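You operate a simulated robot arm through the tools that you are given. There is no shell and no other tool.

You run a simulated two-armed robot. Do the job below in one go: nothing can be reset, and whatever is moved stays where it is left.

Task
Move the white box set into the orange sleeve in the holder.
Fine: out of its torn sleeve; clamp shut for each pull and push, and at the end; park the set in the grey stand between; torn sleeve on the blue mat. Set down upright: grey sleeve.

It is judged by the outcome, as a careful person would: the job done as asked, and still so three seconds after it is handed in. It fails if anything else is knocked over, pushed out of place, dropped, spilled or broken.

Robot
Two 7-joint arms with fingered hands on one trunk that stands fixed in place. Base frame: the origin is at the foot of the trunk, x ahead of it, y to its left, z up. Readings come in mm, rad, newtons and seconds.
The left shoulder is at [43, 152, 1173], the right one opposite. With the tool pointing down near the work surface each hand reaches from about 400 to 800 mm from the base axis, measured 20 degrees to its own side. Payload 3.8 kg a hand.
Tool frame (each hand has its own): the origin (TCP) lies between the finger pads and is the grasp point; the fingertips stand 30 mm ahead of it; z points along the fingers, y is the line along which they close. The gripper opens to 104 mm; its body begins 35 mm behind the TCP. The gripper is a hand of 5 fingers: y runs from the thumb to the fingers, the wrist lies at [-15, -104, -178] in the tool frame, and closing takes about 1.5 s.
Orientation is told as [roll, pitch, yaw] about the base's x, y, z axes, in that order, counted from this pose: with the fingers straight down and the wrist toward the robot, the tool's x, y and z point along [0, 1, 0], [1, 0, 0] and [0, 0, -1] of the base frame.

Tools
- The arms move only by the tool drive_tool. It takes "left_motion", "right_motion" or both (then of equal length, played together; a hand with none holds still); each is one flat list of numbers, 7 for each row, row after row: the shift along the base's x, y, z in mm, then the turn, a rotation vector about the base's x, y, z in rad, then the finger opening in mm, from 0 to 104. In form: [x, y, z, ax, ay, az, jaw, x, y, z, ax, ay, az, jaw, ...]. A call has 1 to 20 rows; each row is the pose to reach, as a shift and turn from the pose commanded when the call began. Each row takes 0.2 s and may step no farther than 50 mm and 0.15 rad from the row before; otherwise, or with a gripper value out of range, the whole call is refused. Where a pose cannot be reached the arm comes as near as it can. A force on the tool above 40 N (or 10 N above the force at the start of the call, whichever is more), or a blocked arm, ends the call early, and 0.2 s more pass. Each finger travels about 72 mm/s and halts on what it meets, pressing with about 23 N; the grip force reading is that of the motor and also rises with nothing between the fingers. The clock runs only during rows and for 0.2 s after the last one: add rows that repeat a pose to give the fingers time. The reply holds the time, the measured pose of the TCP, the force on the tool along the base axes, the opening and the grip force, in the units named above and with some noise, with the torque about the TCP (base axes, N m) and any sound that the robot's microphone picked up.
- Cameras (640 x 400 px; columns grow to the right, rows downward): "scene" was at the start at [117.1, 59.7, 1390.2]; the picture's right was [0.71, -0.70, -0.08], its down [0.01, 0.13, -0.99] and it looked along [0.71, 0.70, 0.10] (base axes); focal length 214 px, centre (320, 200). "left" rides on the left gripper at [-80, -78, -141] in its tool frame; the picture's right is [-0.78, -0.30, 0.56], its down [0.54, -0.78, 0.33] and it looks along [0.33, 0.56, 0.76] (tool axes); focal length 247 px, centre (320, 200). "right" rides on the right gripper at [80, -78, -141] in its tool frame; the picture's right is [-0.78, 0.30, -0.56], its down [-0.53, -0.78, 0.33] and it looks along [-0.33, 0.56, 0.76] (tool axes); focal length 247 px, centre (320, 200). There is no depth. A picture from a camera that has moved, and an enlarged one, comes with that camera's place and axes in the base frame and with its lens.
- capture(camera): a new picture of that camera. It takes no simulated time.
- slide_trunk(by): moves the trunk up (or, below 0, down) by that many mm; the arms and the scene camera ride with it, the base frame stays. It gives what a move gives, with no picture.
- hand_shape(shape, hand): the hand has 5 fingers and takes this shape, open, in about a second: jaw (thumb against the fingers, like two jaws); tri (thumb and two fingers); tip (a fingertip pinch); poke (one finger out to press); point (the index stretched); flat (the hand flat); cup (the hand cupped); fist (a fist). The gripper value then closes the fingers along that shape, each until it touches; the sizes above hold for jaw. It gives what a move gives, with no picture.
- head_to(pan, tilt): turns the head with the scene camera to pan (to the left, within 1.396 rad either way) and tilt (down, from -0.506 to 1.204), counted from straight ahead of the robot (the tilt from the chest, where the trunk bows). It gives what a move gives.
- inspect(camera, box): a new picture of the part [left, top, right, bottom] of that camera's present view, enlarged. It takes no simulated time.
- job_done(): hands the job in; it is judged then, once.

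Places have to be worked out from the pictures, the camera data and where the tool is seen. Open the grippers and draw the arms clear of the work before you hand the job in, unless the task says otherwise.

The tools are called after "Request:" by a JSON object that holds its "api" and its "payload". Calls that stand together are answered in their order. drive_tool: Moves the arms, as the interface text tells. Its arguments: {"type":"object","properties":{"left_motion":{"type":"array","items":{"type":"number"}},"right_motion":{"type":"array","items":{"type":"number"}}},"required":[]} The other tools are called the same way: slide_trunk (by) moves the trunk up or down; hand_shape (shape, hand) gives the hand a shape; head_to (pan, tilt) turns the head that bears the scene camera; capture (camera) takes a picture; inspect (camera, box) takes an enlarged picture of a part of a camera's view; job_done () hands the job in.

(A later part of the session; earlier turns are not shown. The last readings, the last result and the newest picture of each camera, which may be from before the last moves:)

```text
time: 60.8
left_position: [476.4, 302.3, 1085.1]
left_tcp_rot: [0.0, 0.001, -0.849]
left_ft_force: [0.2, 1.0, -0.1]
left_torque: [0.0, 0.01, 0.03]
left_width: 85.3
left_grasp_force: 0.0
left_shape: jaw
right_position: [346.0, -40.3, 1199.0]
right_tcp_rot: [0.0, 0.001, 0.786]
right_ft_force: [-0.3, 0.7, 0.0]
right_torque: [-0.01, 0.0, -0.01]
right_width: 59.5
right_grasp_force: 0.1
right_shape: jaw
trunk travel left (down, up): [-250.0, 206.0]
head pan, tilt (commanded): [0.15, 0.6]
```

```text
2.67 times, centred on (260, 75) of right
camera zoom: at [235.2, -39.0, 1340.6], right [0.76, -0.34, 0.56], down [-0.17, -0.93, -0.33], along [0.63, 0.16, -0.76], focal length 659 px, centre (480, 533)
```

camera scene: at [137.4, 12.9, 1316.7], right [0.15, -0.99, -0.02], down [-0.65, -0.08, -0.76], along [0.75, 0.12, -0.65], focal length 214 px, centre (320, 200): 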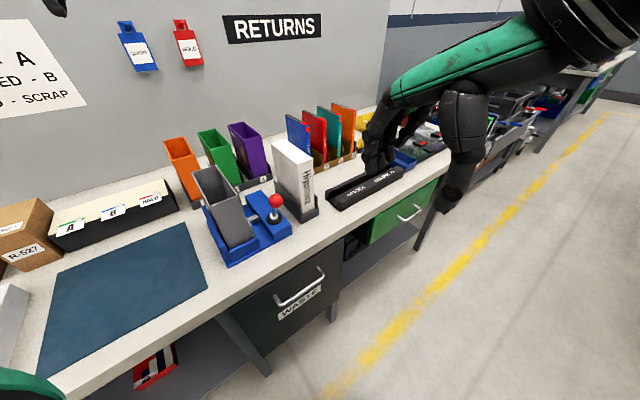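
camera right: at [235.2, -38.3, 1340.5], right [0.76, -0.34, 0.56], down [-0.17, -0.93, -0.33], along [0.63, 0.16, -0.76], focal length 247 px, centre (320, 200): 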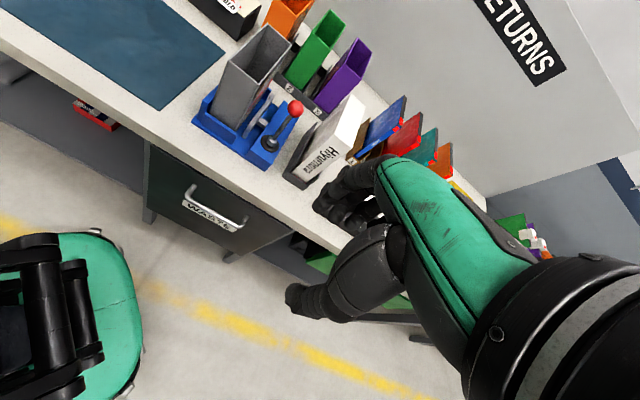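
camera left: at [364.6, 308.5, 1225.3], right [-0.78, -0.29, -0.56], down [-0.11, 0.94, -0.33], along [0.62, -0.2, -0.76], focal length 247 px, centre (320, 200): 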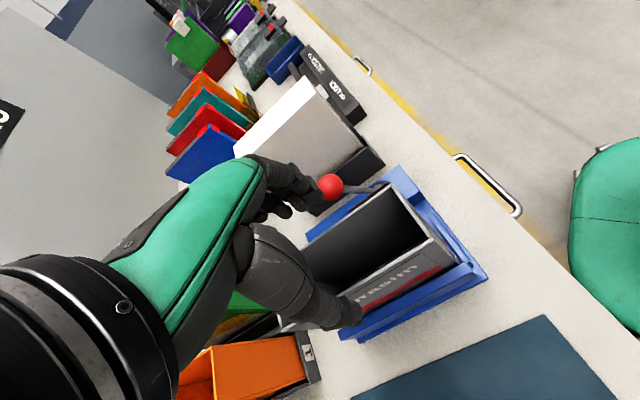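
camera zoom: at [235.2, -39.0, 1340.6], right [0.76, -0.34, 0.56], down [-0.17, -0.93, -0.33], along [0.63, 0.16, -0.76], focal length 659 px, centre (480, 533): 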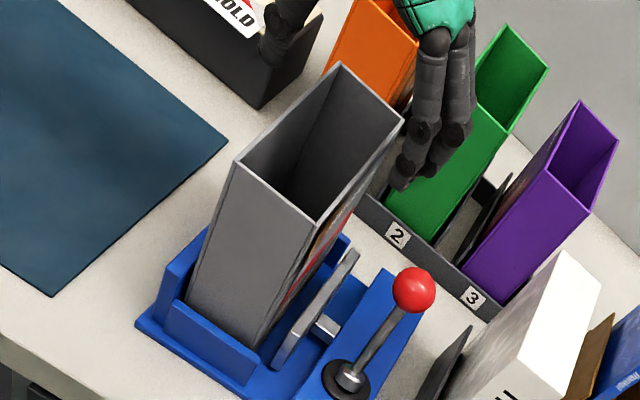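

Clearance to the knob is ≈20 mm. I descend to TCP z≈1016 with the fingers outside both sleeve walls.

Request:
{"api": "drive_tool", "payload": {"left_motion": [0, 0, -20, 0, 0, 0, 85, 0, 0, -40, 0, 0, 0, 85, 0, 0, -58, 0, 0, 0, 85, 0, 0, -69, 0, 0, 0, 85, 0, 0, -69, 0, 0, 0, 85]}}

Request:
{"api": "capture", "payload": {"camera": "left"}}

Request:
{"api": "inspect", "payload": {"camera": "right", "box": [180, 0, 340, 150]}}

```text
time: 62.0
left_position: [474.8, 303.4, 1016.7]
left_tcp_rot: [0.0, 0.0, -0.851]
left_ft_force: [-0.4, -0.7, 0.3]
left_torque: [-0.01, -0.01, 0.02]
left_width: 84.8
left_grasp_force: 0.1
left_shape: jaw
right_position: [345.2, -39.3, 1200.6]
right_tcp_rot: [0.0, -0.001, 0.787]
right_ft_force: [0.4, -0.2, 0.3]
right_torque: [0.01, -0.02, 0.0]
right_width: 59.5
right_grasp_force: 0.1
right_shape: jaw
trunk travel left (down, up): [-250.0, 206.0]
head pan, tilt (commanded): [0.15, 0.6]
```

```text
taken
camera left: at [364.2, 308.9, 1156.5], right [-0.78, -0.29, -0.56], down [-0.11, 0.94, -0.33], along [0.62, -0.2, -0.76], focal length 247 px, centre (320, 200)
```

left: 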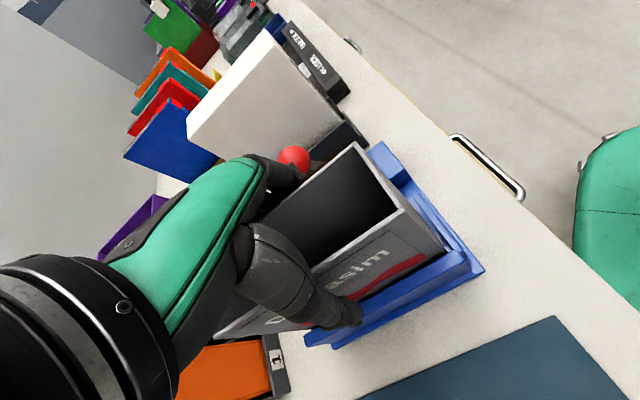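

```text
2.67 times, centred on (260, 75) of right
camera zoom: at [235.1, -38.7, 1340.6], right [0.76, -0.34, 0.56], down [-0.17, -0.93, -0.33], along [0.63, 0.16, -0.76], focal length 659 px, centre (480, 533)
```

zoom: 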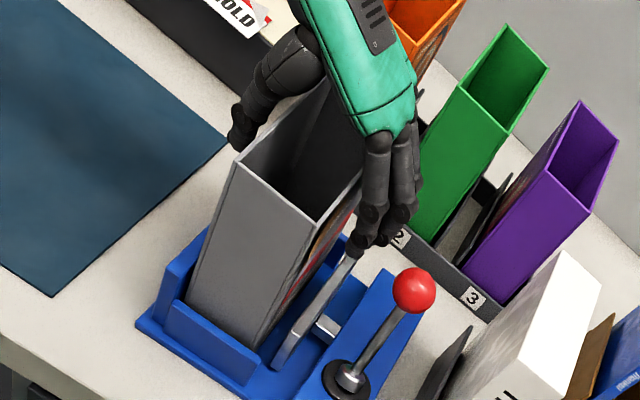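

The fingers straddle the sleeve, clear of the knob. I close on it.

Request:
{"api": "drive_tool", "payload": {"left_motion": [0, 0, 0, 0, 0, 0, 70, 0, 0, 0, 0, 0, 0, 58, 0, 0, 0, 0, 0, 0, 48, 0, 0, 0, 0, 0, 0, 42, 0, 0, 0, 0, 0, 0, 42, 0, 0, 0, 0, 0, 0, 42, 0, 0, 0, 0, 0, 0, 42]}}

Request:
{"api": "inspect", "payload": {"camera": "right", "box": [180, 0, 340, 150]}}

Request:
{"api": "capture", "payload": {"camera": "left"}}

```text
time: 63.5
left_position: [475.8, 303.9, 1016.1]
left_tcp_rot: [0.0, -0.001, -0.849]
left_ft_force: [0.5, -0.6, 0.1]
left_torque: [-0.02, -0.03, -0.01]
left_width: 53.1
left_grasp_force: 22.7
left_shape: jaw
right_position: [346.2, -38.9, 1199.8]
right_tcp_rot: [0.001, 0.0, 0.785]
right_ft_force: [-0.5, -0.5, -0.2]
right_torque: [-0.03, -0.02, -0.04]
right_width: 59.4
right_grasp_force: 0.1
right_shape: jaw
trunk travel left (down, up): [-250.0, 206.0]
head pan, tilt (commanded): [0.15, 0.6]
```

```text
2.67 times, centred on (260, 75) of right
camera zoom: at [235.3, -38.6, 1340.6], right [0.76, -0.34, 0.56], down [-0.17, -0.93, -0.33], along [0.63, 0.16, -0.76], focal length 659 px, centre (480, 533)
```

zoom: 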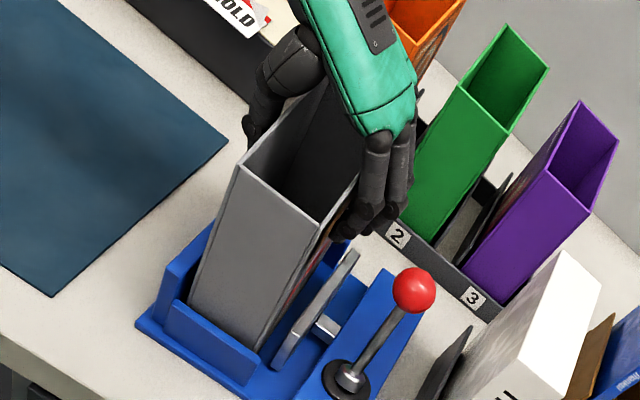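

```text
taken
camera left: at [364.4, 308.9, 1156.7], right [-0.78, -0.29, -0.56], down [-0.11, 0.94, -0.33], along [0.62, -0.2, -0.76], focal length 247 px, centre (320, 200)
```

left: 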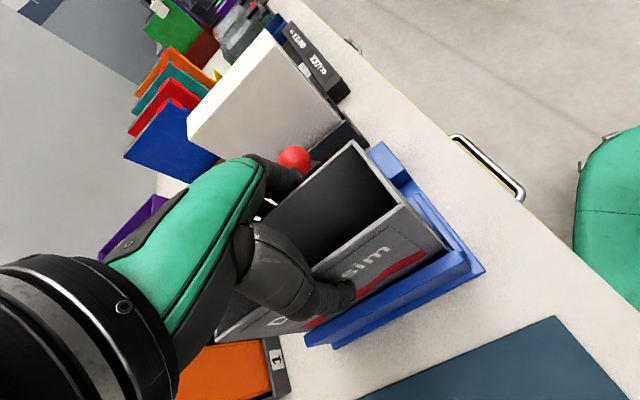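

Gripped at 53 mm. I lift the sleeve straight up 100 mm, slowly at first.

Request:
{"api": "drive_tool", "payload": {"left_motion": [0, 0, 4, 0, 0, 0, 42, 0, 0, 10, 0, 0, 0, 42, 0, 0, 18, 0, 0, 0, 42, 0, 0, 28, 0, 0, 0, 42, 0, 0, 40, 0, 0, 0, 42, 0, 0, 55, 0, 0, 0, 42, 0, 0, 72, 0, 0, 0, 42, 0, 0, 90, 0, 0, 0, 42, 0, 0, 105, 0, 0, 0, 42, 0, 0, 105, 0, 0, 0, 42]}}

Request:
{"api": "capture", "payload": {"camera": "scene"}}

Request:
{"api": "inspect", "payload": {"camera": "right", "box": [180, 0, 340, 150]}}

```text
time: 65.8
left_position: [475.0, 303.8, 1119.6]
left_tcp_rot: [-0.001, -0.001, -0.847]
left_ft_force: [0.2, 0.1, -0.5]
left_torque: [-0.01, -0.02, 0.03]
left_width: 53.2
left_grasp_force: 22.9
left_shape: jaw
right_position: [346.7, -38.9, 1201.2]
right_tcp_rot: [0.0, 0.002, 0.786]
right_ft_force: [0.4, -0.3, -0.1]
right_torque: [0.01, 0.0, 0.01]
right_width: 59.8
right_grasp_force: 0.2
right_shape: jaw
trunk travel left (down, up): [-250.0, 206.0]
head pan, tilt (commanded): [0.15, 0.6]
```

```text
taken
camera scene: at [137.5, 13.0, 1316.7], right [0.15, -0.99, -0.02], down [-0.65, -0.08, -0.76], along [0.75, 0.12, -0.65], focal length 214 px, centre (320, 200)
```

scene: 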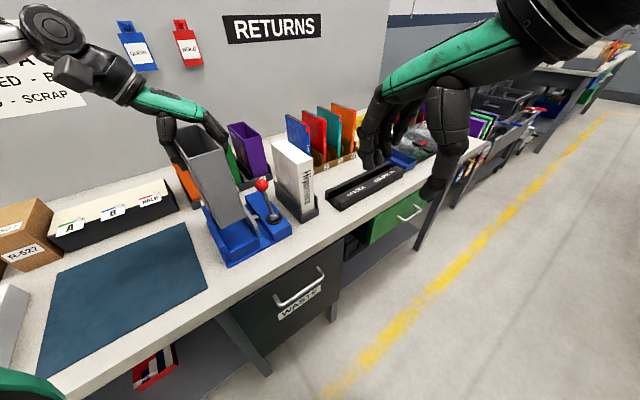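

```text
2.67 times, centred on (260, 75) of right
camera zoom: at [235.3, -38.5, 1340.6], right [0.76, -0.34, 0.56], down [-0.17, -0.93, -0.33], along [0.63, 0.16, -0.76], focal length 659 px, centre (480, 533)
```

zoom: 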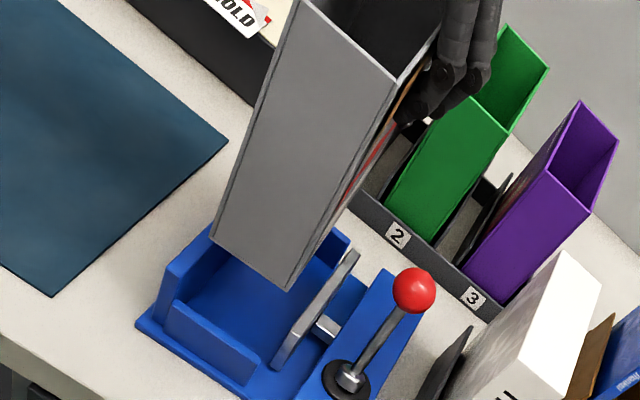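

The sleeve is free of the clamp and very light. I carry it level over the blue mat to sleeve centre about u=600, v=90.

Request:
{"api": "drive_tool", "payload": {"left_motion": [-12, 18, 0, 0, 0, 0, 42, -30, 44, 0, 0, 0, 0, 42, -50, 73, 0, 0, 0, 0, 42, -71, 104, 0, 0, 0, 0, 42, -91, 133, 0, 0, 0, 0, 42, -109, 159, 0, 0, 0, 0, 42, -121.5, 177, 0, 0, 0, 0, 42, -121.5, 177, 0, 0, 0, 0, 42, -121.5, 177, -30, 0, 0, 0, 42, -121.5, 177, -60, 0, 0, 0, 42, -121.5, 177, -60, 0, 0, 0, 42]}}

Request:
{"api": "head_to", "payload": {"pan": 0.7, "tilt": 0.7}}

Request:
{"api": "capture", "payload": {"camera": "scene"}}

Request:
{"api": "capture", "payload": {"camera": "right"}}

Request:
{"api": "capture", "payload": {"camera": "left"}}

```text
time: 68.2
left_position: [354.6, 481.5, 1059.9]
left_tcp_rot: [0.002, 0.0, -0.849]
left_ft_force: [-0.3, -0.1, 0.1]
left_torque: [-0.01, 0.0, 0.0]
left_width: 53.0
left_grasp_force: 23.3
left_shape: jaw
right_position: [345.2, -39.9, 1199.6]
right_tcp_rot: [-0.001, 0.001, 0.786]
right_ft_force: [-0.7, 0.0, 0.3]
right_torque: [-0.01, 0.0, 0.04]
right_width: 59.6
right_grasp_force: 0.1
right_shape: jaw
trunk travel left (down, up): [-250.0, 206.0]
head pan, tilt (commanded): [0.15, 0.6]
```

```text
time: 69.1
left_position: [353.7, 480.5, 1060.2]
left_tcp_rot: [0.001, -0.001, -0.849]
left_ft_force: [0.1, 0.6, -0.5]
left_torque: [0.01, 0.0, 0.03]
left_width: 53.2
left_grasp_force: 23.1
left_shape: jaw
right_position: [346.0, -39.4, 1199.4]
right_tcp_rot: [0.0, 0.0, 0.786]
right_ft_force: [0.2, -0.8, 0.1]
right_torque: [-0.03, 0.03, -0.02]
right_width: 59.4
right_grasp_force: 0.1
right_shape: jaw
trunk travel left (down, up): [-250.0, 206.0]
head pan, tilt (commanded): [0.7, 0.7]
```

```text
taken
camera scene: at [114.2, 54.3, 1310.7], right [0.64, -0.77, -0.07], down [-0.58, -0.41, -0.7], along [0.51, 0.49, -0.71], focal length 214 px, centre (320, 200)
```

scene: 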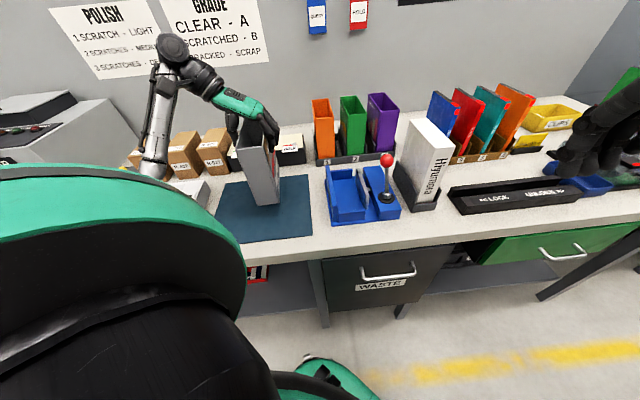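

```text
taken
camera right: at [235.2, -38.5, 1340.6], right [0.76, -0.34, 0.56], down [-0.17, -0.93, -0.33], along [0.63, 0.16, -0.76], focal length 247 px, centre (320, 200)
```

right: 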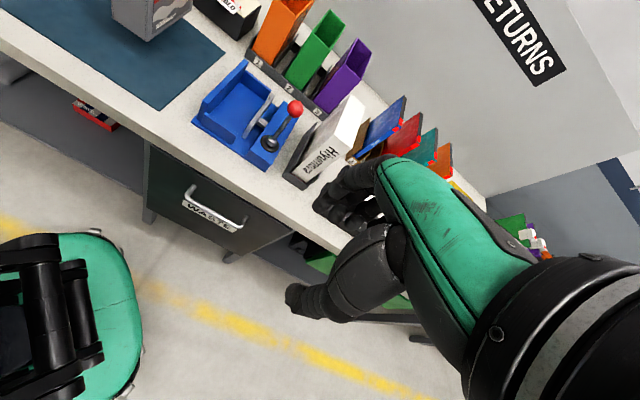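

```text
taken
camera left: at [242.9, 486.6, 1200.8], right [-0.78, -0.29, -0.56], down [-0.11, 0.94, -0.33], along [0.62, -0.2, -0.76], focal length 247 px, centre (320, 200)
```

left: 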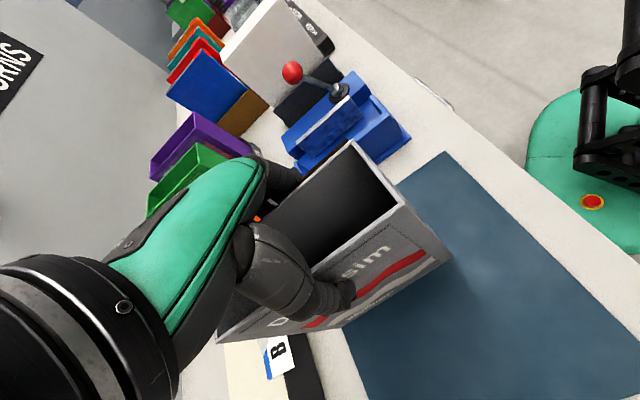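

The sleeve hovers over the mat with its far end ≈23 mm inside the mat's far edge. I bring it 15 mm nearer and lower it most of the way.

Request:
{"api": "drive_tool", "payload": {"left_motion": [-5, -5, -10, 0, 0, 0, 42, -10.6, -10.6, -20, 0, 0, 0, 42, -10.6, -10.6, -30, 0, 0, 0, 42, -10.6, -10.6, -38, 0, 0, 0, 42, -10.6, -10.6, -44, 0, 0, 0, 42, -10.6, -10.6, -44, 0, 0, 0, 42]}}

Request:
{"api": "inspect", "payload": {"camera": "scene", "box": [200, 80, 340, 250]}}

Request:
{"api": "inspect", "payload": {"camera": "left", "box": [220, 130, 480, 400]}}

```text
time: 70.5
left_position: [344.0, 469.5, 1017.8]
left_tcp_rot: [0.002, 0.001, -0.847]
left_ft_force: [0.3, 0.3, -0.7]
left_torque: [0.0, -0.02, 0.04]
left_width: 53.0
left_grasp_force: 23.2
left_shape: jaw
right_position: [344.8, -38.9, 1199.8]
right_tcp_rot: [-0.001, 0.0, 0.785]
right_ft_force: [-0.2, 0.0, -0.1]
right_torque: [0.03, 0.01, 0.02]
right_width: 59.5
right_grasp_force: 0.1
right_shape: jaw
trunk travel left (down, up): [-250.0, 206.0]
head pan, tilt (commanded): [0.7, 0.7]
```

```text
2.35 times, centred on (270, 165) of scene
camera zoom: at [114.2, 54.4, 1310.7], right [0.64, -0.76, -0.07], down [-0.58, -0.41, -0.7], along [0.51, 0.49, -0.71], focal length 505 px, centre (438, 282)
```

zoom: 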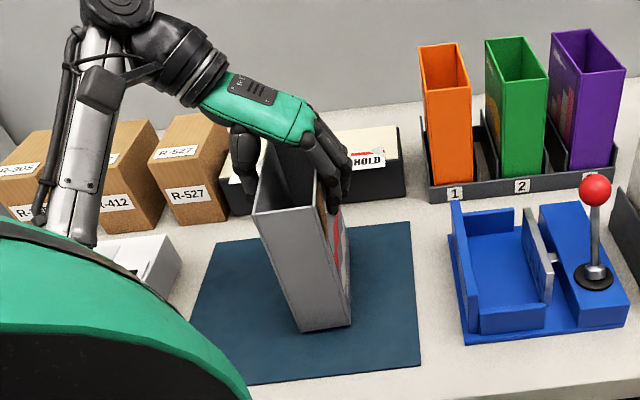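

```text
1.48 times, centred on (350, 265) of left
camera zoom: at [232.2, 475.1, 1157.1], right [-0.78, -0.29, -0.56], down [-0.11, 0.94, -0.33], along [0.62, -0.2, -0.76], focal length 366 px, centre (276, 104)
```

zoom: 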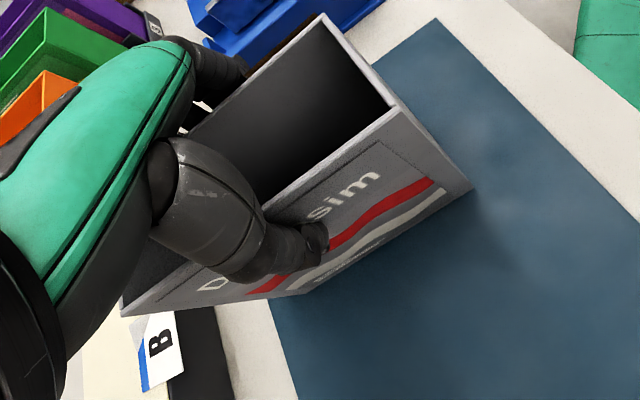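

The sleeve hovers a few mm over the mat, well inside it. I lower in small steps until it touches.

Request:
{"api": "drive_tool", "payload": {"left_motion": [0, 0, -2, 0, 0, 0, 42, 0, 0, -4, 0, 0, 0, 42, 0, 0, -6, 0, 0, 0, 42, 0, 0, -8, 0, 0, 0, 42, 0, 0, -8, 0, 0, 0, 42]}}

```text
time: 71.7
left_position: [342.8, 470.1, 1010.9]
left_tcp_rot: [0.001, -0.002, -0.847]
left_ft_force: [0.0, 0.5, 8.1]
left_torque: [0.04, -0.04, -0.03]
left_width: 53.3
left_grasp_force: 23.2
left_shape: jaw
right_position: [346.2, -40.5, 1199.9]
right_tcp_rot: [-0.001, 0.0, 0.786]
right_ft_force: [0.4, -0.9, -0.3]
right_torque: [-0.01, 0.01, 0.03]
right_width: 59.5
right_grasp_force: 0.1
right_shape: jaw
trunk travel left (down, up): [-250.0, 206.0]
head pan, tilt (commanded): [0.7, 0.7]
```

Contact (≈8 N). I ease up slightly, open the hand evenly, and lift straight off.

Request:
{"api": "drive_tool", "payload": {"left_motion": [0, 0, 1.5, 0, 0, 0, 48, 0, 0, 1.5, 0, 0, 0, 56, 0, 0, 1.5, 0, 0, 0, 64, 0, 0, 1.5, 0, 0, 0, 74, 0, 0, 1.5, 0, 0, 0, 84, 0, 0, 1.5, 0, 0, 0, 84]}}

Request:
{"api": "inspect", "payload": {"camera": "scene", "box": [200, 80, 340, 250]}}

Request:
{"api": "inspect", "payload": {"camera": "left", "box": [220, 130, 480, 400]}}

```text
time: 73.1
left_position: [344.4, 469.0, 1009.8]
left_tcp_rot: [0.0, -0.001, -0.849]
left_ft_force: [0.6, 0.4, -0.7]
left_torque: [0.0, 0.0, 0.0]
left_width: 83.7
left_grasp_force: 0.0
left_shape: jaw
right_position: [345.5, -39.0, 1200.9]
right_tcp_rot: [0.0, -0.001, 0.784]
right_ft_force: [-0.3, -0.6, 0.0]
right_torque: [0.02, -0.01, -0.02]
right_width: 59.6
right_grasp_force: 0.1
right_shape: jaw
trunk travel left (down, up): [-250.0, 206.0]
head pan, tilt (commanded): [0.7, 0.7]
```

```text
2.35 times, centred on (270, 165) of scene
camera zoom: at [114.2, 54.3, 1310.7], right [0.64, -0.76, -0.07], down [-0.58, -0.41, -0.7], along [0.51, 0.49, -0.71], focal length 505 px, centre (438, 282)
```

zoom: 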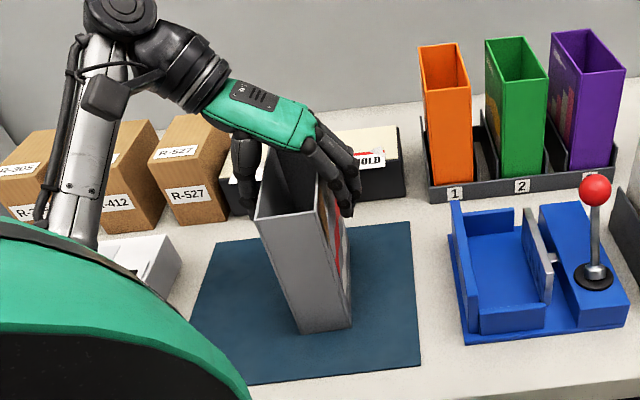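

```text
1.48 times, centred on (350, 265) of left
camera zoom: at [232.2, 475.6, 1150.9], right [-0.78, -0.29, -0.56], down [-0.11, 0.94, -0.33], along [0.62, -0.2, -0.76], focal length 366 px, centre (276, 104)
```

zoom: 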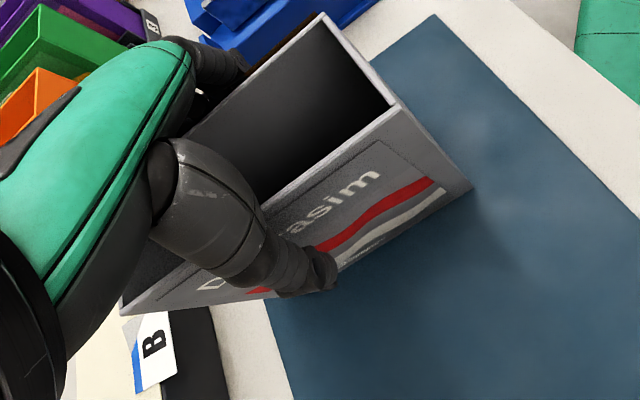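

The grey sleeve stands upright on the mat by itself. I lift the left hand straight up, clear of it.

Request:
{"api": "drive_tool", "payload": {"left_motion": [0, 0, 20, 0, 0, 0, 84, 0, 0, 45, 0, 0, 0, 84, 0, 0, 80, 0, 0, 0, 84, 0, 0, 120, 0, 0, 0, 84, 0, 0, 165, 0, 0, 0, 84, 0, 0, 210, 0, 0, 0, 84, 0, 0, 250, 0, 0, 0, 84, 0, 0, 290, 0, 0, 0, 84, 0, 0, 330, 0, 0, 0, 84, 0, 0, 330, 0, 0, 0, 84]}}

Request:
{"api": "capture", "payload": {"camera": "scene"}}

Request:
{"api": "capture", "payload": {"camera": "left"}}

Request:
{"api": "inspect", "payload": {"camera": "right", "box": [190, 0, 370, 130]}}

```text
time: 75.3
left_position: [343.6, 471.0, 1340.1]
left_tcp_rot: [-0.002, -0.003, -0.848]
left_ft_force: [0.1, 0.1, 0.6]
left_torque: [-0.01, 0.03, 0.02]
left_width: 83.8
left_grasp_force: 0.1
left_shape: jaw
right_position: [346.2, -39.8, 1199.8]
right_tcp_rot: [0.0, 0.0, 0.786]
right_ft_force: [0.8, -0.5, -0.2]
right_torque: [0.02, 0.0, 0.0]
right_width: 60.0
right_grasp_force: 0.1
right_shape: jaw
trunk travel left (down, up): [-250.0, 206.0]
head pan, tilt (commanded): [0.7, 0.7]
```

```text
taken
camera scene: at [114.2, 54.8, 1310.7], right [0.64, -0.77, -0.07], down [-0.58, -0.42, -0.7], along [0.51, 0.49, -0.71], focal length 214 px, centre (320, 200)
```

scene: 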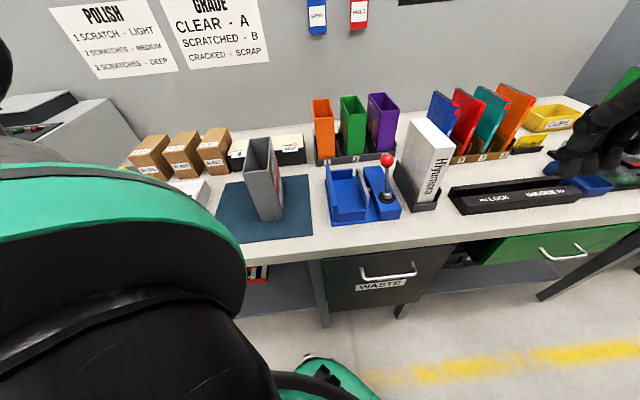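

```text
taken
camera left: at [232.6, 476.6, 1480.5], right [-0.78, -0.29, -0.56], down [-0.11, 0.94, -0.33], along [0.62, -0.2, -0.76], focal length 247 px, centre (320, 200)
```

left: 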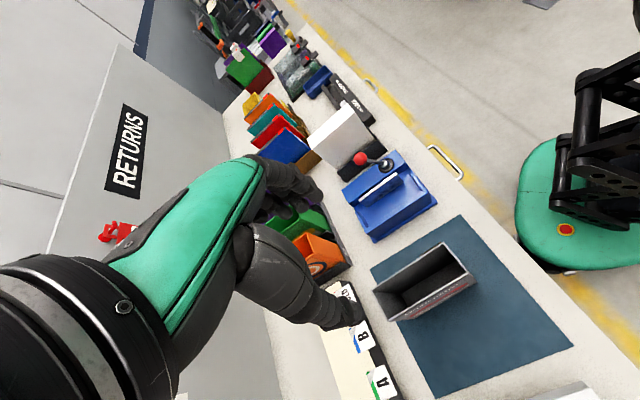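

```text
3.08 times, centred on (280, 65) of right
camera zoom: at [235.2, -38.1, 1340.6], right [0.76, -0.34, 0.56], down [-0.17, -0.93, -0.33], along [0.63, 0.16, -0.76], focal length 760 px, centre (443, 615)
```

zoom: 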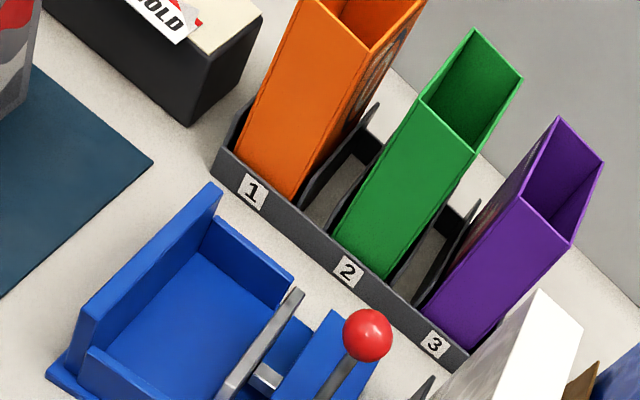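

The torn sleeve is standing on the mat. Now I measure the orange sleeve from all three cameras.

Request:
{"api": "inspect", "payload": {"camera": "scene", "box": [290, 80, 410, 230]}}

Request:
{"api": "inspect", "payload": {"camera": "right", "box": [240, 0, 330, 100]}}

Request:
{"api": "inspect", "payload": {"camera": "left", "box": [270, 180, 380, 290]}}

```text
2.67 times, centred on (350, 155) of scene
camera zoom: at [114.2, 54.8, 1310.7], right [0.64, -0.77, -0.07], down [-0.58, -0.42, -0.7], along [0.51, 0.49, -0.71], focal length 572 px, centre (240, 320)
```

zoom: 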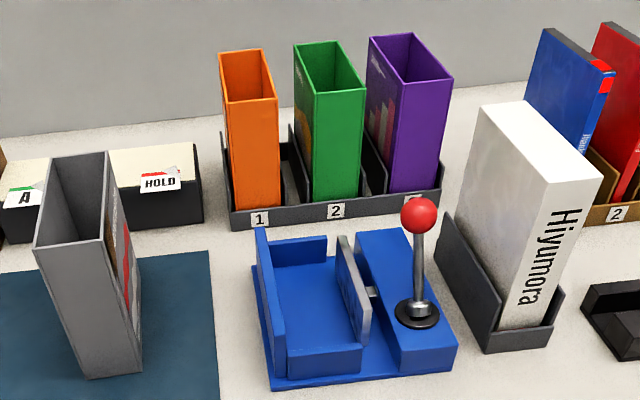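

```text
4.00 times, centred on (285, 50) of right
camera zoom: at [235.2, -38.1, 1340.6], right [0.76, -0.34, 0.56], down [-0.17, -0.93, -0.33], along [0.63, 0.16, -0.76], focal length 988 px, centre (460, 800)
```

zoom: 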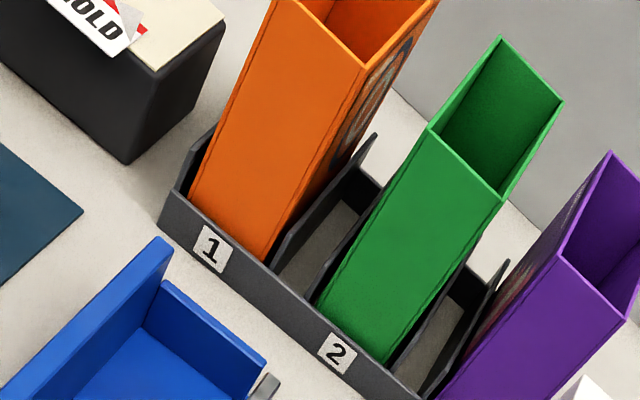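

```text
3.64 times, centred on (325, 235) of left
camera zoom: at [232.6, 476.6, 1480.5], right [-0.78, -0.29, -0.56], down [-0.11, 0.94, -0.33], along [0.62, -0.2, -0.76], focal length 898 px, centre (302, 73)
```

zoom: 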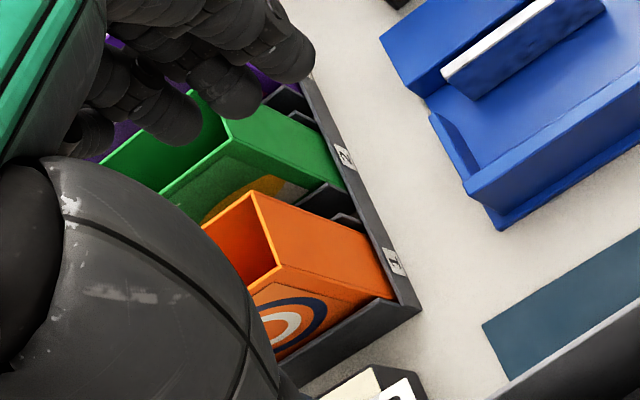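

The orange sleeve is partly hidden in both hand cameras. I turn the right hand by +0.4 rad in place so that its camera sees the holder better.

Request:
{"api": "drive_tool", "payload": {"right_motion": [0, 0, 10, 0, 0, 0.13, 60, 0, 0, 20, 0, 0, 0.26, 60, 0, 0, 30, 0, 0, 0.4, 60, 0, 0, 30, 0, 0, 0.4, 60]}}

Request:
{"api": "capture", "payload": {"camera": "right"}}

Request:
{"api": "inspect", "payload": {"camera": "right", "box": [280, 10, 440, 160]}}

Request:
{"api": "inspect", "payload": {"camera": "scene", "box": [300, 90, 360, 180]}}

```text
time: 76.3
left_position: [343.1, 469.5, 1340.6]
left_tcp_rot: [0.0, 0.0, -0.849]
left_ft_force: [-0.5, -0.1, 0.6]
left_torque: [0.02, 0.0, 0.02]
left_width: 83.9
left_grasp_force: 0.0
left_shape: jaw
right_position: [346.6, -39.6, 1231.8]
right_tcp_rot: [0.001, 0.001, 1.187]
right_ft_force: [1.0, 0.7, 0.0]
right_torque: [0.01, 0.0, -0.03]
right_width: 59.4
right_grasp_force: 0.0
right_shape: jaw
trunk travel left (down, up): [-250.0, 206.0]
head pan, tilt (commanded): [0.7, 0.7]
```

```text
taken
camera right: at [243.5, -82.2, 1371.0], right [0.83, -0.02, 0.56], down [0.2, -0.92, -0.33], along [0.52, 0.39, -0.76], focal length 247 px, centre (320, 200)
```

right: 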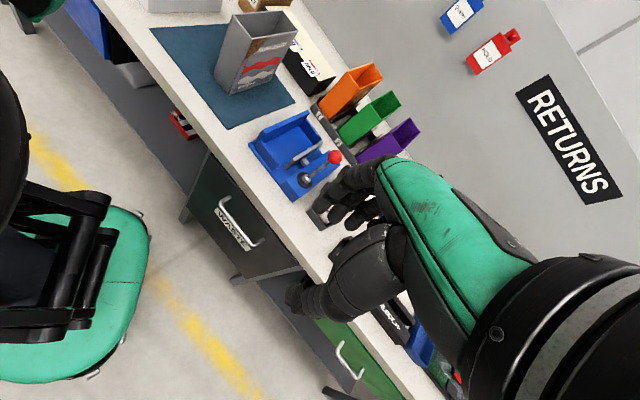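

```text
2.67 times, centred on (360, 85) of right
camera zoom: at [243.5, -82.2, 1371.0], right [0.83, -0.02, 0.56], down [0.2, -0.92, -0.33], along [0.52, 0.39, -0.76], focal length 659 px, centre (213, 507)
```

zoom: 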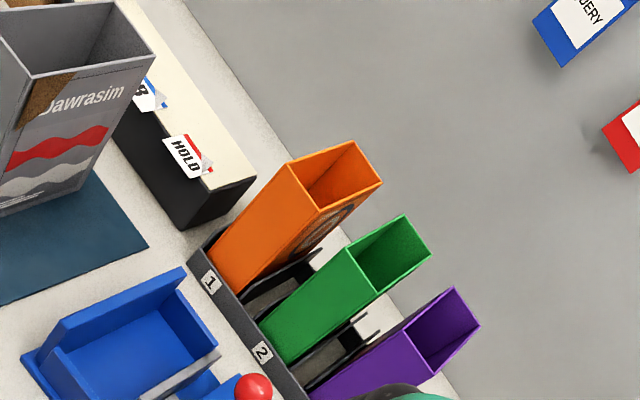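

```text
4.44 times, centred on (330, 135) of scene
camera zoom: at [114.0, 54.1, 1310.8], right [0.64, -0.76, -0.07], down [-0.58, -0.41, -0.7], along [0.51, 0.49, -0.71], focal length 953 px, centre (276, 489)
```

zoom: 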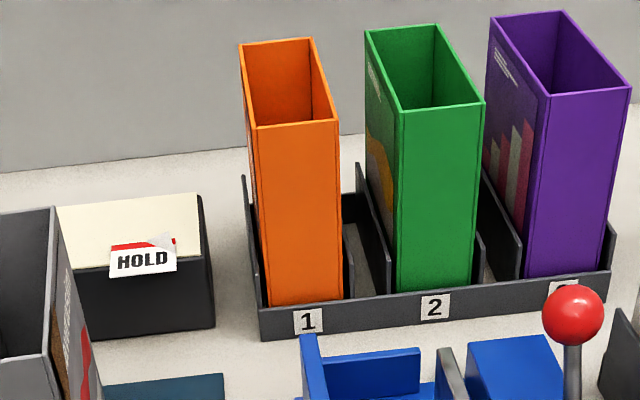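

Orange sleeve: centre ≈[638,506] (u≈809, v≈−94), rim z≈1032.5, 152×55 mm; the green one starts at v≈−163 (42 mm gap). To reach it I grip near its near end (u≈765) with the hand tilted 0.4 rad about the closing axis; first a hover at z≈1110.

Request:
{"api": "drive_tool", "payload": {"left_motion": [26, 0.5, -10, 0.028, -0.028, 0, 72, 55, 1, -25, 0.057, -0.057, 0, 72, 88, 1.5, -45, 0.085, -0.085, 0, 72, 121, 2, -68, 0.113, -0.113, 0, 72, 154, 3, -95, 0.141, -0.141, 0, 72, 187, 4, -125, 0.17, -0.17, 0, 72, 215, 4.5, -158, 0.198, -0.198, 0, 72, 240, 5, -192, 0.24, -0.24, 0, 72, 262, 6, -230, 0.283, -0.283, 0, 72, 262, 6, -230, 0.283, -0.283, 0, 72]}}

Request:
{"api": "capture", "payload": {"camera": "left"}}

Request:
{"api": "inspect", "payload": {"camera": "scene", "box": [250, 30, 430, 210]}}

Request:
{"api": "inspect", "payload": {"camera": "right", "box": [280, 10, 440, 160]}}

```text
time: 78.5
left_position: [606.4, 475.2, 1109.4]
left_tcp_rot: [0.401, 0.023, -0.844]
left_ft_force: [-0.2, -0.4, 0.2]
left_torque: [-0.01, 0.0, 0.04]
left_width: 72.2
left_grasp_force: 0.0
left_shape: jaw
right_position: [346.7, -40.0, 1230.6]
right_tcp_rot: [-0.001, 0.001, 1.185]
right_ft_force: [0.3, -0.6, 0.0]
right_torque: [-0.02, -0.01, 0.0]
right_width: 59.5
right_grasp_force: 0.1
right_shape: jaw
trunk travel left (down, up): [-250.0, 206.0]
head pan, tilt (commanded): [0.7, 0.7]
```

```text
taken
camera left: at [459.5, 445.9, 1210.5], right [-0.58, -0.09, -0.81], down [-0.05, 1.0, -0.08], along [0.81, 0.0, -0.58], focal length 247 px, centre (320, 200)
```

left: 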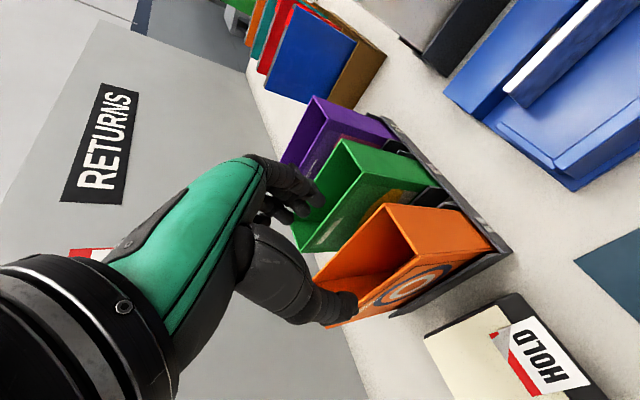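

```text
2.22 times, centred on (340, 120) of scene
camera zoom: at [113.7, 54.2, 1310.8], right [0.64, -0.76, -0.07], down [-0.58, -0.41, -0.7], along [0.51, 0.49, -0.71], focal length 477 px, centre (276, 378)
```

zoom: 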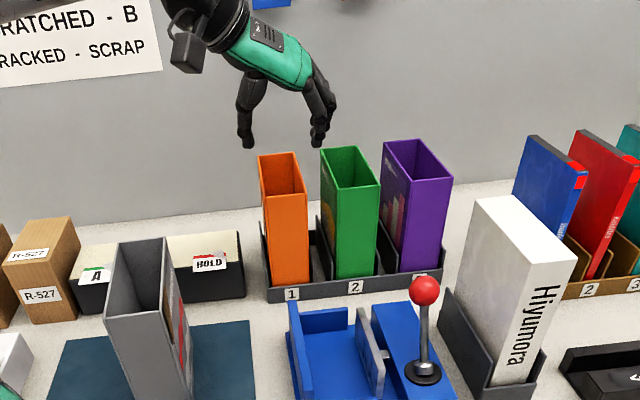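

```text
2.67 times, centred on (360, 85) of right
camera zoom: at [243.0, -81.9, 1371.0], right [0.83, -0.02, 0.56], down [0.2, -0.92, -0.33], along [0.52, 0.39, -0.76], focal length 659 px, centre (213, 507)
```

zoom: 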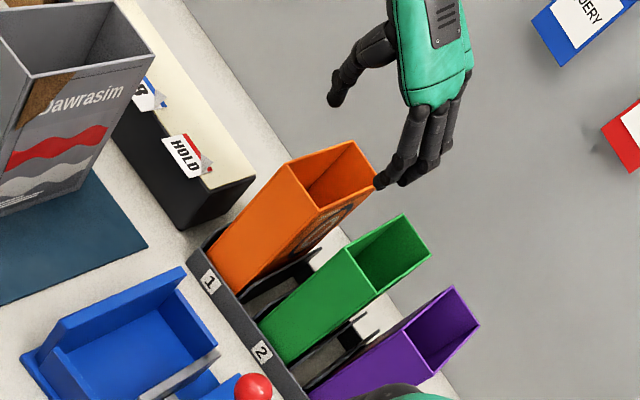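

The pose is reachable. I descend 50 mm first (fingertips near the rim level) and check clearance to the orange and green sleeves.

Request:
{"api": "drive_tool", "payload": {"left_motion": [-0.7, 0.7, -15, 0, 0, 0, 72, -0.7, 0.7, -30, 0, 0, 0, 72, -0.7, 0.7, -45, 0, 0, 0, 72, -0.7, 0.7, -45, 0, 0, 0, 72]}}

Request:
{"api": "inspect", "payload": {"camera": "left", "box": [240, 120, 440, 340]}}

Request:
{"api": "inspect", "payload": {"camera": "scene", "box": [290, 60, 390, 180]}}

Request:
{"api": "inspect", "payload": {"camera": "right", "box": [310, 20, 410, 120]}}

```text
time: 79.5
left_position: [604.4, 475.8, 1065.3]
left_tcp_rot: [0.398, 0.024, -0.845]
left_ft_force: [0.0, -0.2, 0.8]
left_torque: [-0.01, -0.01, -0.01]
left_width: 72.2
left_grasp_force: 0.1
left_shape: jaw
right_position: [345.9, -39.4, 1230.2]
right_tcp_rot: [0.001, 0.001, 1.184]
right_ft_force: [0.7, 0.4, -0.2]
right_torque: [-0.02, 0.03, 0.0]
right_width: 59.8
right_grasp_force: 0.0
right_shape: jaw
trunk travel left (down, up): [-250.0, 206.0]
head pan, tilt (commanded): [0.7, 0.7]
```

```text
1.82 times, centred on (340, 230) of left
camera zoom: at [459.0, 447.4, 1165.2], right [-0.58, -0.1, -0.81], down [-0.05, 1.0, -0.08], along [0.81, 0.0, -0.59], focal length 449 px, centre (284, 146)
```

zoom: 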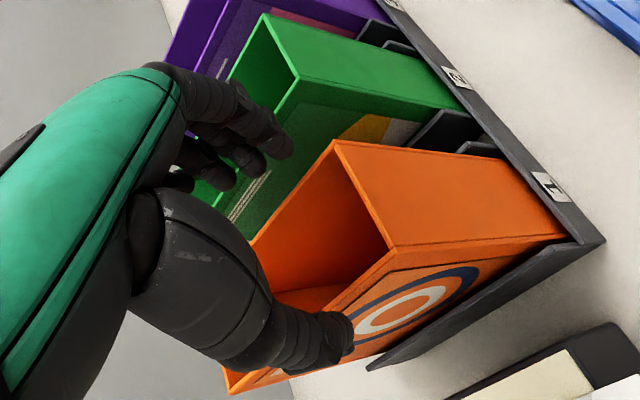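

```text
3.33 times, centred on (340, 120) of scene
camera zoom: at [114.2, 54.3, 1310.7], right [0.64, -0.76, -0.07], down [-0.58, -0.41, -0.7], along [0.51, 0.49, -0.71], focal length 715 px, centre (253, 467)
```

zoom: 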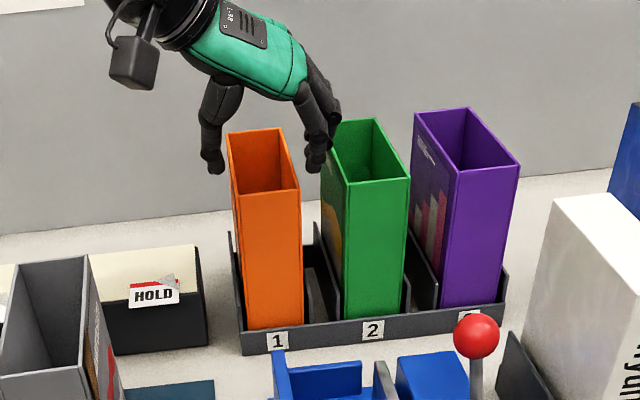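

```text
4.00 times, centred on (360, 70) of right
camera zoom: at [243.6, -81.8, 1370.8], right [0.83, -0.02, 0.56], down [0.2, -0.92, -0.33], along [0.52, 0.39, -0.76], focal length 988 px, centre (160, 720)
```

zoom: 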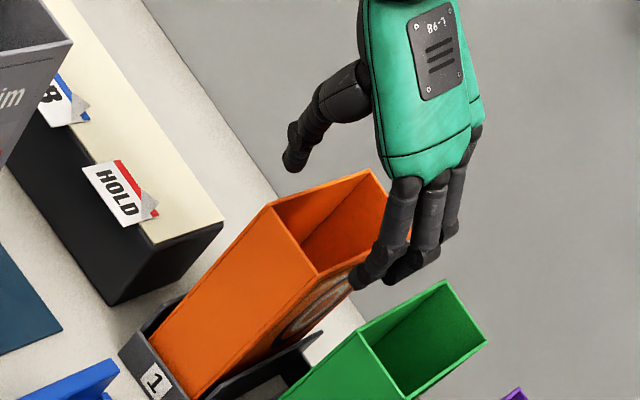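

The fingers hang in the gap between orange and green with margin on both sides. I descend the remaining 49 mm.

Request:
{"api": "drive_tool", "payload": {"left_motion": [0, 0, -10, 0, 0, 0, 72, 0, 0, -20, 0, 0, 0, 72, 0, 0, -30, 0, 0, 0, 72, 0, 0, -40, 0, 0, 0, 72, 0, 0, -49, 0, 0, 0, 72, 0, 0, -49, 0, 0, 0, 72]}}

Request:
{"api": "inspect", "payload": {"camera": "left", "box": [240, 120, 440, 340]}}

Request:
{"api": "inspect", "payload": {"camera": "scene", "box": [290, 60, 390, 180]}}

Request:
{"api": "inspect", "payload": {"camera": "right", "box": [310, 20, 410, 120]}}

```text
time: 80.9
left_position: [605.0, 476.6, 1015.7]
left_tcp_rot: [0.397, 0.021, -0.846]
left_ft_force: [-0.2, 0.7, 0.6]
left_torque: [0.0, 0.01, -0.01]
left_width: 72.3
left_grasp_force: 0.1
left_shape: jaw
right_position: [345.1, -37.7, 1229.9]
right_tcp_rot: [-0.001, -0.001, 1.185]
right_ft_force: [0.1, 0.5, 0.4]
right_torque: [0.01, -0.01, 0.01]
right_width: 59.5
right_grasp_force: 0.2
right_shape: jaw
trunk travel left (down, up): [-250.0, 206.0]
head pan, tilt (commanded): [0.7, 0.7]
```

```text
1.82 times, centred on (340, 230) of left
camera zoom: at [458.6, 447.9, 1115.9], right [-0.58, -0.1, -0.81], down [-0.05, 1.0, -0.08], along [0.81, 0.0, -0.59], focal length 449 px, centre (284, 146)
```

zoom: 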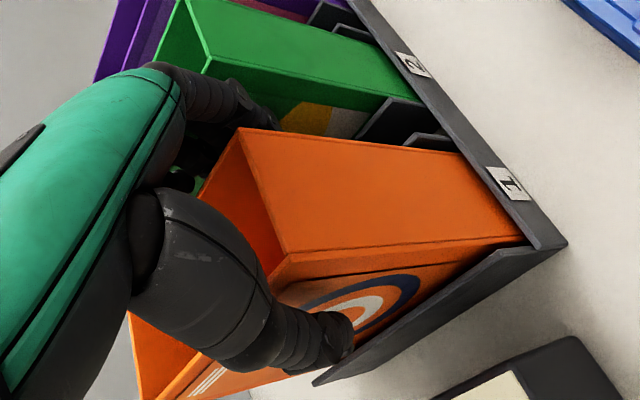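

```text
3.33 times, centred on (340, 120) of scene
camera zoom: at [114.1, 54.3, 1310.7], right [0.64, -0.76, -0.07], down [-0.58, -0.41, -0.7], along [0.51, 0.49, -0.71], focal length 715 px, centre (253, 467)
```

zoom: 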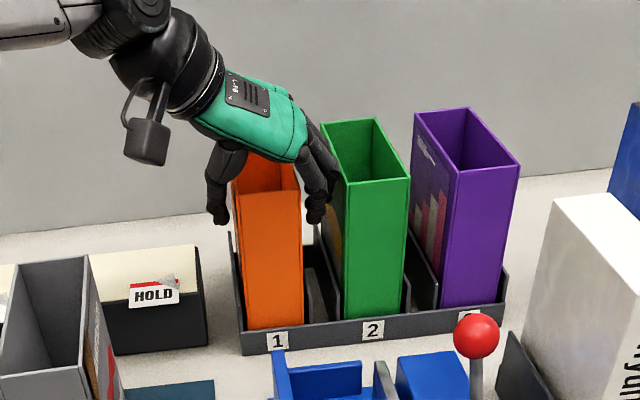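

```text
4.00 times, centred on (360, 70) of right
camera zoom: at [243.5, -81.8, 1370.8], right [0.83, -0.02, 0.56], down [0.2, -0.92, -0.33], along [0.52, 0.39, -0.76], focal length 988 px, centre (160, 720)
```

zoom: 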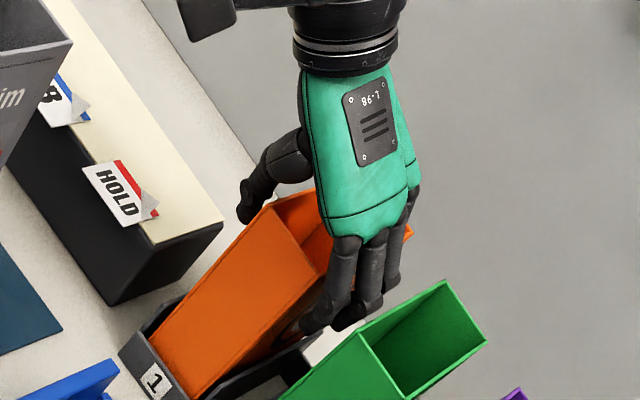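

No contact so far, hand is around the orange sleeve. I close on it.

Request:
{"api": "drive_tool", "payload": {"left_motion": [0, 0, 0, 0, 0, 0, 64, 0, 0, 0, 0, 0, 0, 56, 0, 0, 0, 0, 0, 0, 48, 0, 0, 0, 0, 0, 0, 42, 0, 0, 0, 0, 0, 0, 42, 0, 0, 0, 0, 0, 0, 42, 0, 0, 0, 0, 0, 0, 42]}}

Request:
{"api": "inspect", "payload": {"camera": "left", "box": [240, 120, 440, 340]}}

Request:
{"api": "inspect", "payload": {"camera": "right", "box": [310, 20, 410, 120]}}

```text
time: 82.5
left_position: [604.4, 477.6, 1016.5]
left_tcp_rot: [0.398, 0.023, -0.846]
left_ft_force: [-0.7, -0.1, -0.2]
left_torque: [0.05, 0.07, 0.03]
left_width: 53.0
left_grasp_force: 22.9
left_shape: jaw
right_position: [345.1, -39.5, 1230.7]
right_tcp_rot: [0.0, -0.001, 1.185]
right_ft_force: [-0.2, 0.4, 0.9]
right_torque: [0.01, 0.03, 0.0]
right_width: 59.3
right_grasp_force: 0.0
right_shape: jaw
trunk travel left (down, up): [-250.0, 206.0]
head pan, tilt (commanded): [0.7, 0.7]
```

```text
1.82 times, centred on (340, 230) of left
camera zoom: at [458.7, 447.9, 1116.0], right [-0.58, -0.1, -0.81], down [-0.05, 1.0, -0.08], along [0.81, 0.0, -0.59], focal length 449 px, centre (284, 146)
```

zoom: 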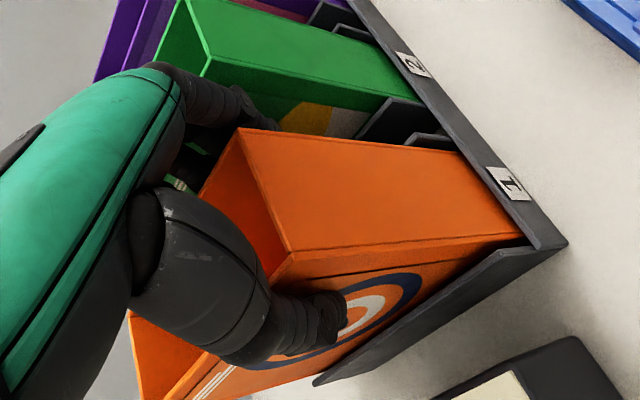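

```text
4.00 times, centred on (360, 70) of right
camera zoom: at [243.5, -81.8, 1370.8], right [0.83, -0.02, 0.56], down [0.2, -0.92, -0.33], along [0.52, 0.39, -0.76], focal length 988 px, centre (160, 720)
```

zoom: 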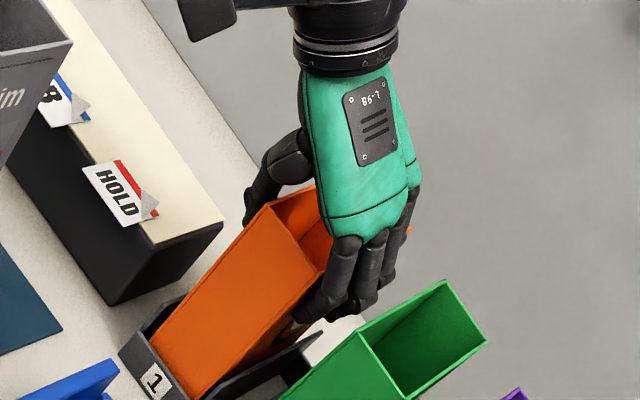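

Gripped at 53 mm. I lift straight up slowly, 30 mm first, and check that the holder isn't dragged.

Request:
{"api": "drive_tool", "payload": {"left_motion": [0, 0, 4, 0, 0, 0, 42, 0, 0, 9, 0, 0, 0, 42, 0, 0, 15, 0, 0, 0, 42, 0, 0, 22, 0, 0, 0, 42, 0, 0, 30, 0, 0, 0, 42, 0, 0, 30, 0, 0, 0, 42]}}

Request:
{"api": "inspect", "payload": {"camera": "scene", "box": [270, 60, 410, 200]}}

Request:
{"api": "inspect", "payload": {"camera": "right", "box": [290, 10, 410, 150]}}

```text
time: 83.9
left_position: [605.5, 476.8, 1046.4]
left_tcp_rot: [0.398, 0.025, -0.844]
left_ft_force: [0.5, 1.4, -0.7]
left_torque: [0.05, 0.01, 0.0]
left_width: 53.3
left_grasp_force: 22.6
left_shape: jaw
right_position: [345.9, -39.4, 1230.2]
right_tcp_rot: [0.001, 0.001, 1.184]
right_ft_force: [-1.7, 0.1, -0.4]
right_torque: [-0.02, 0.02, 0.02]
right_width: 59.5
right_grasp_force: 0.1
right_shape: jaw
trunk travel left (down, up): [-250.0, 206.0]
head pan, tilt (commanded): [0.7, 0.7]
```

```text
2.86 times, centred on (340, 130) of scene
camera zoom: at [114.3, 54.4, 1310.7], right [0.64, -0.76, -0.07], down [-0.58, -0.41, -0.7], along [0.51, 0.49, -0.71], focal length 613 px, centre (263, 400)
```

zoom: 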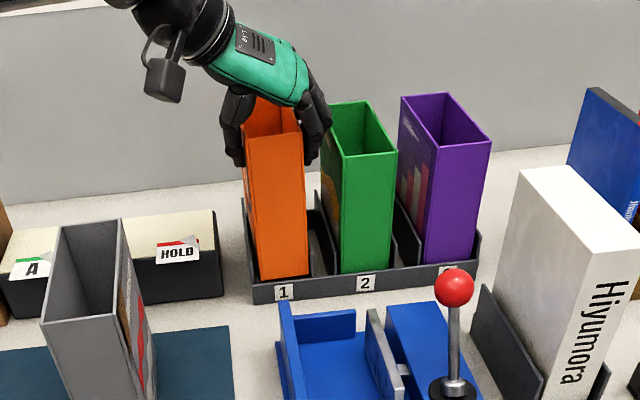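

```text
2.86 times, centred on (350, 80) of right
camera zoom: at [243.7, -81.7, 1370.8], right [0.83, -0.02, 0.56], down [0.2, -0.92, -0.33], along [0.52, 0.39, -0.76], focal length 706 px, centre (234, 543)
```

zoom: 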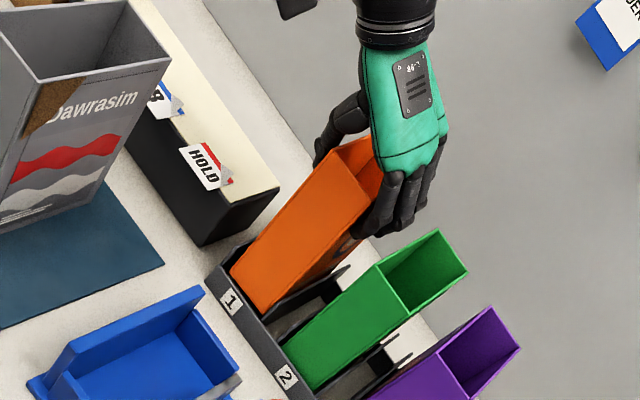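

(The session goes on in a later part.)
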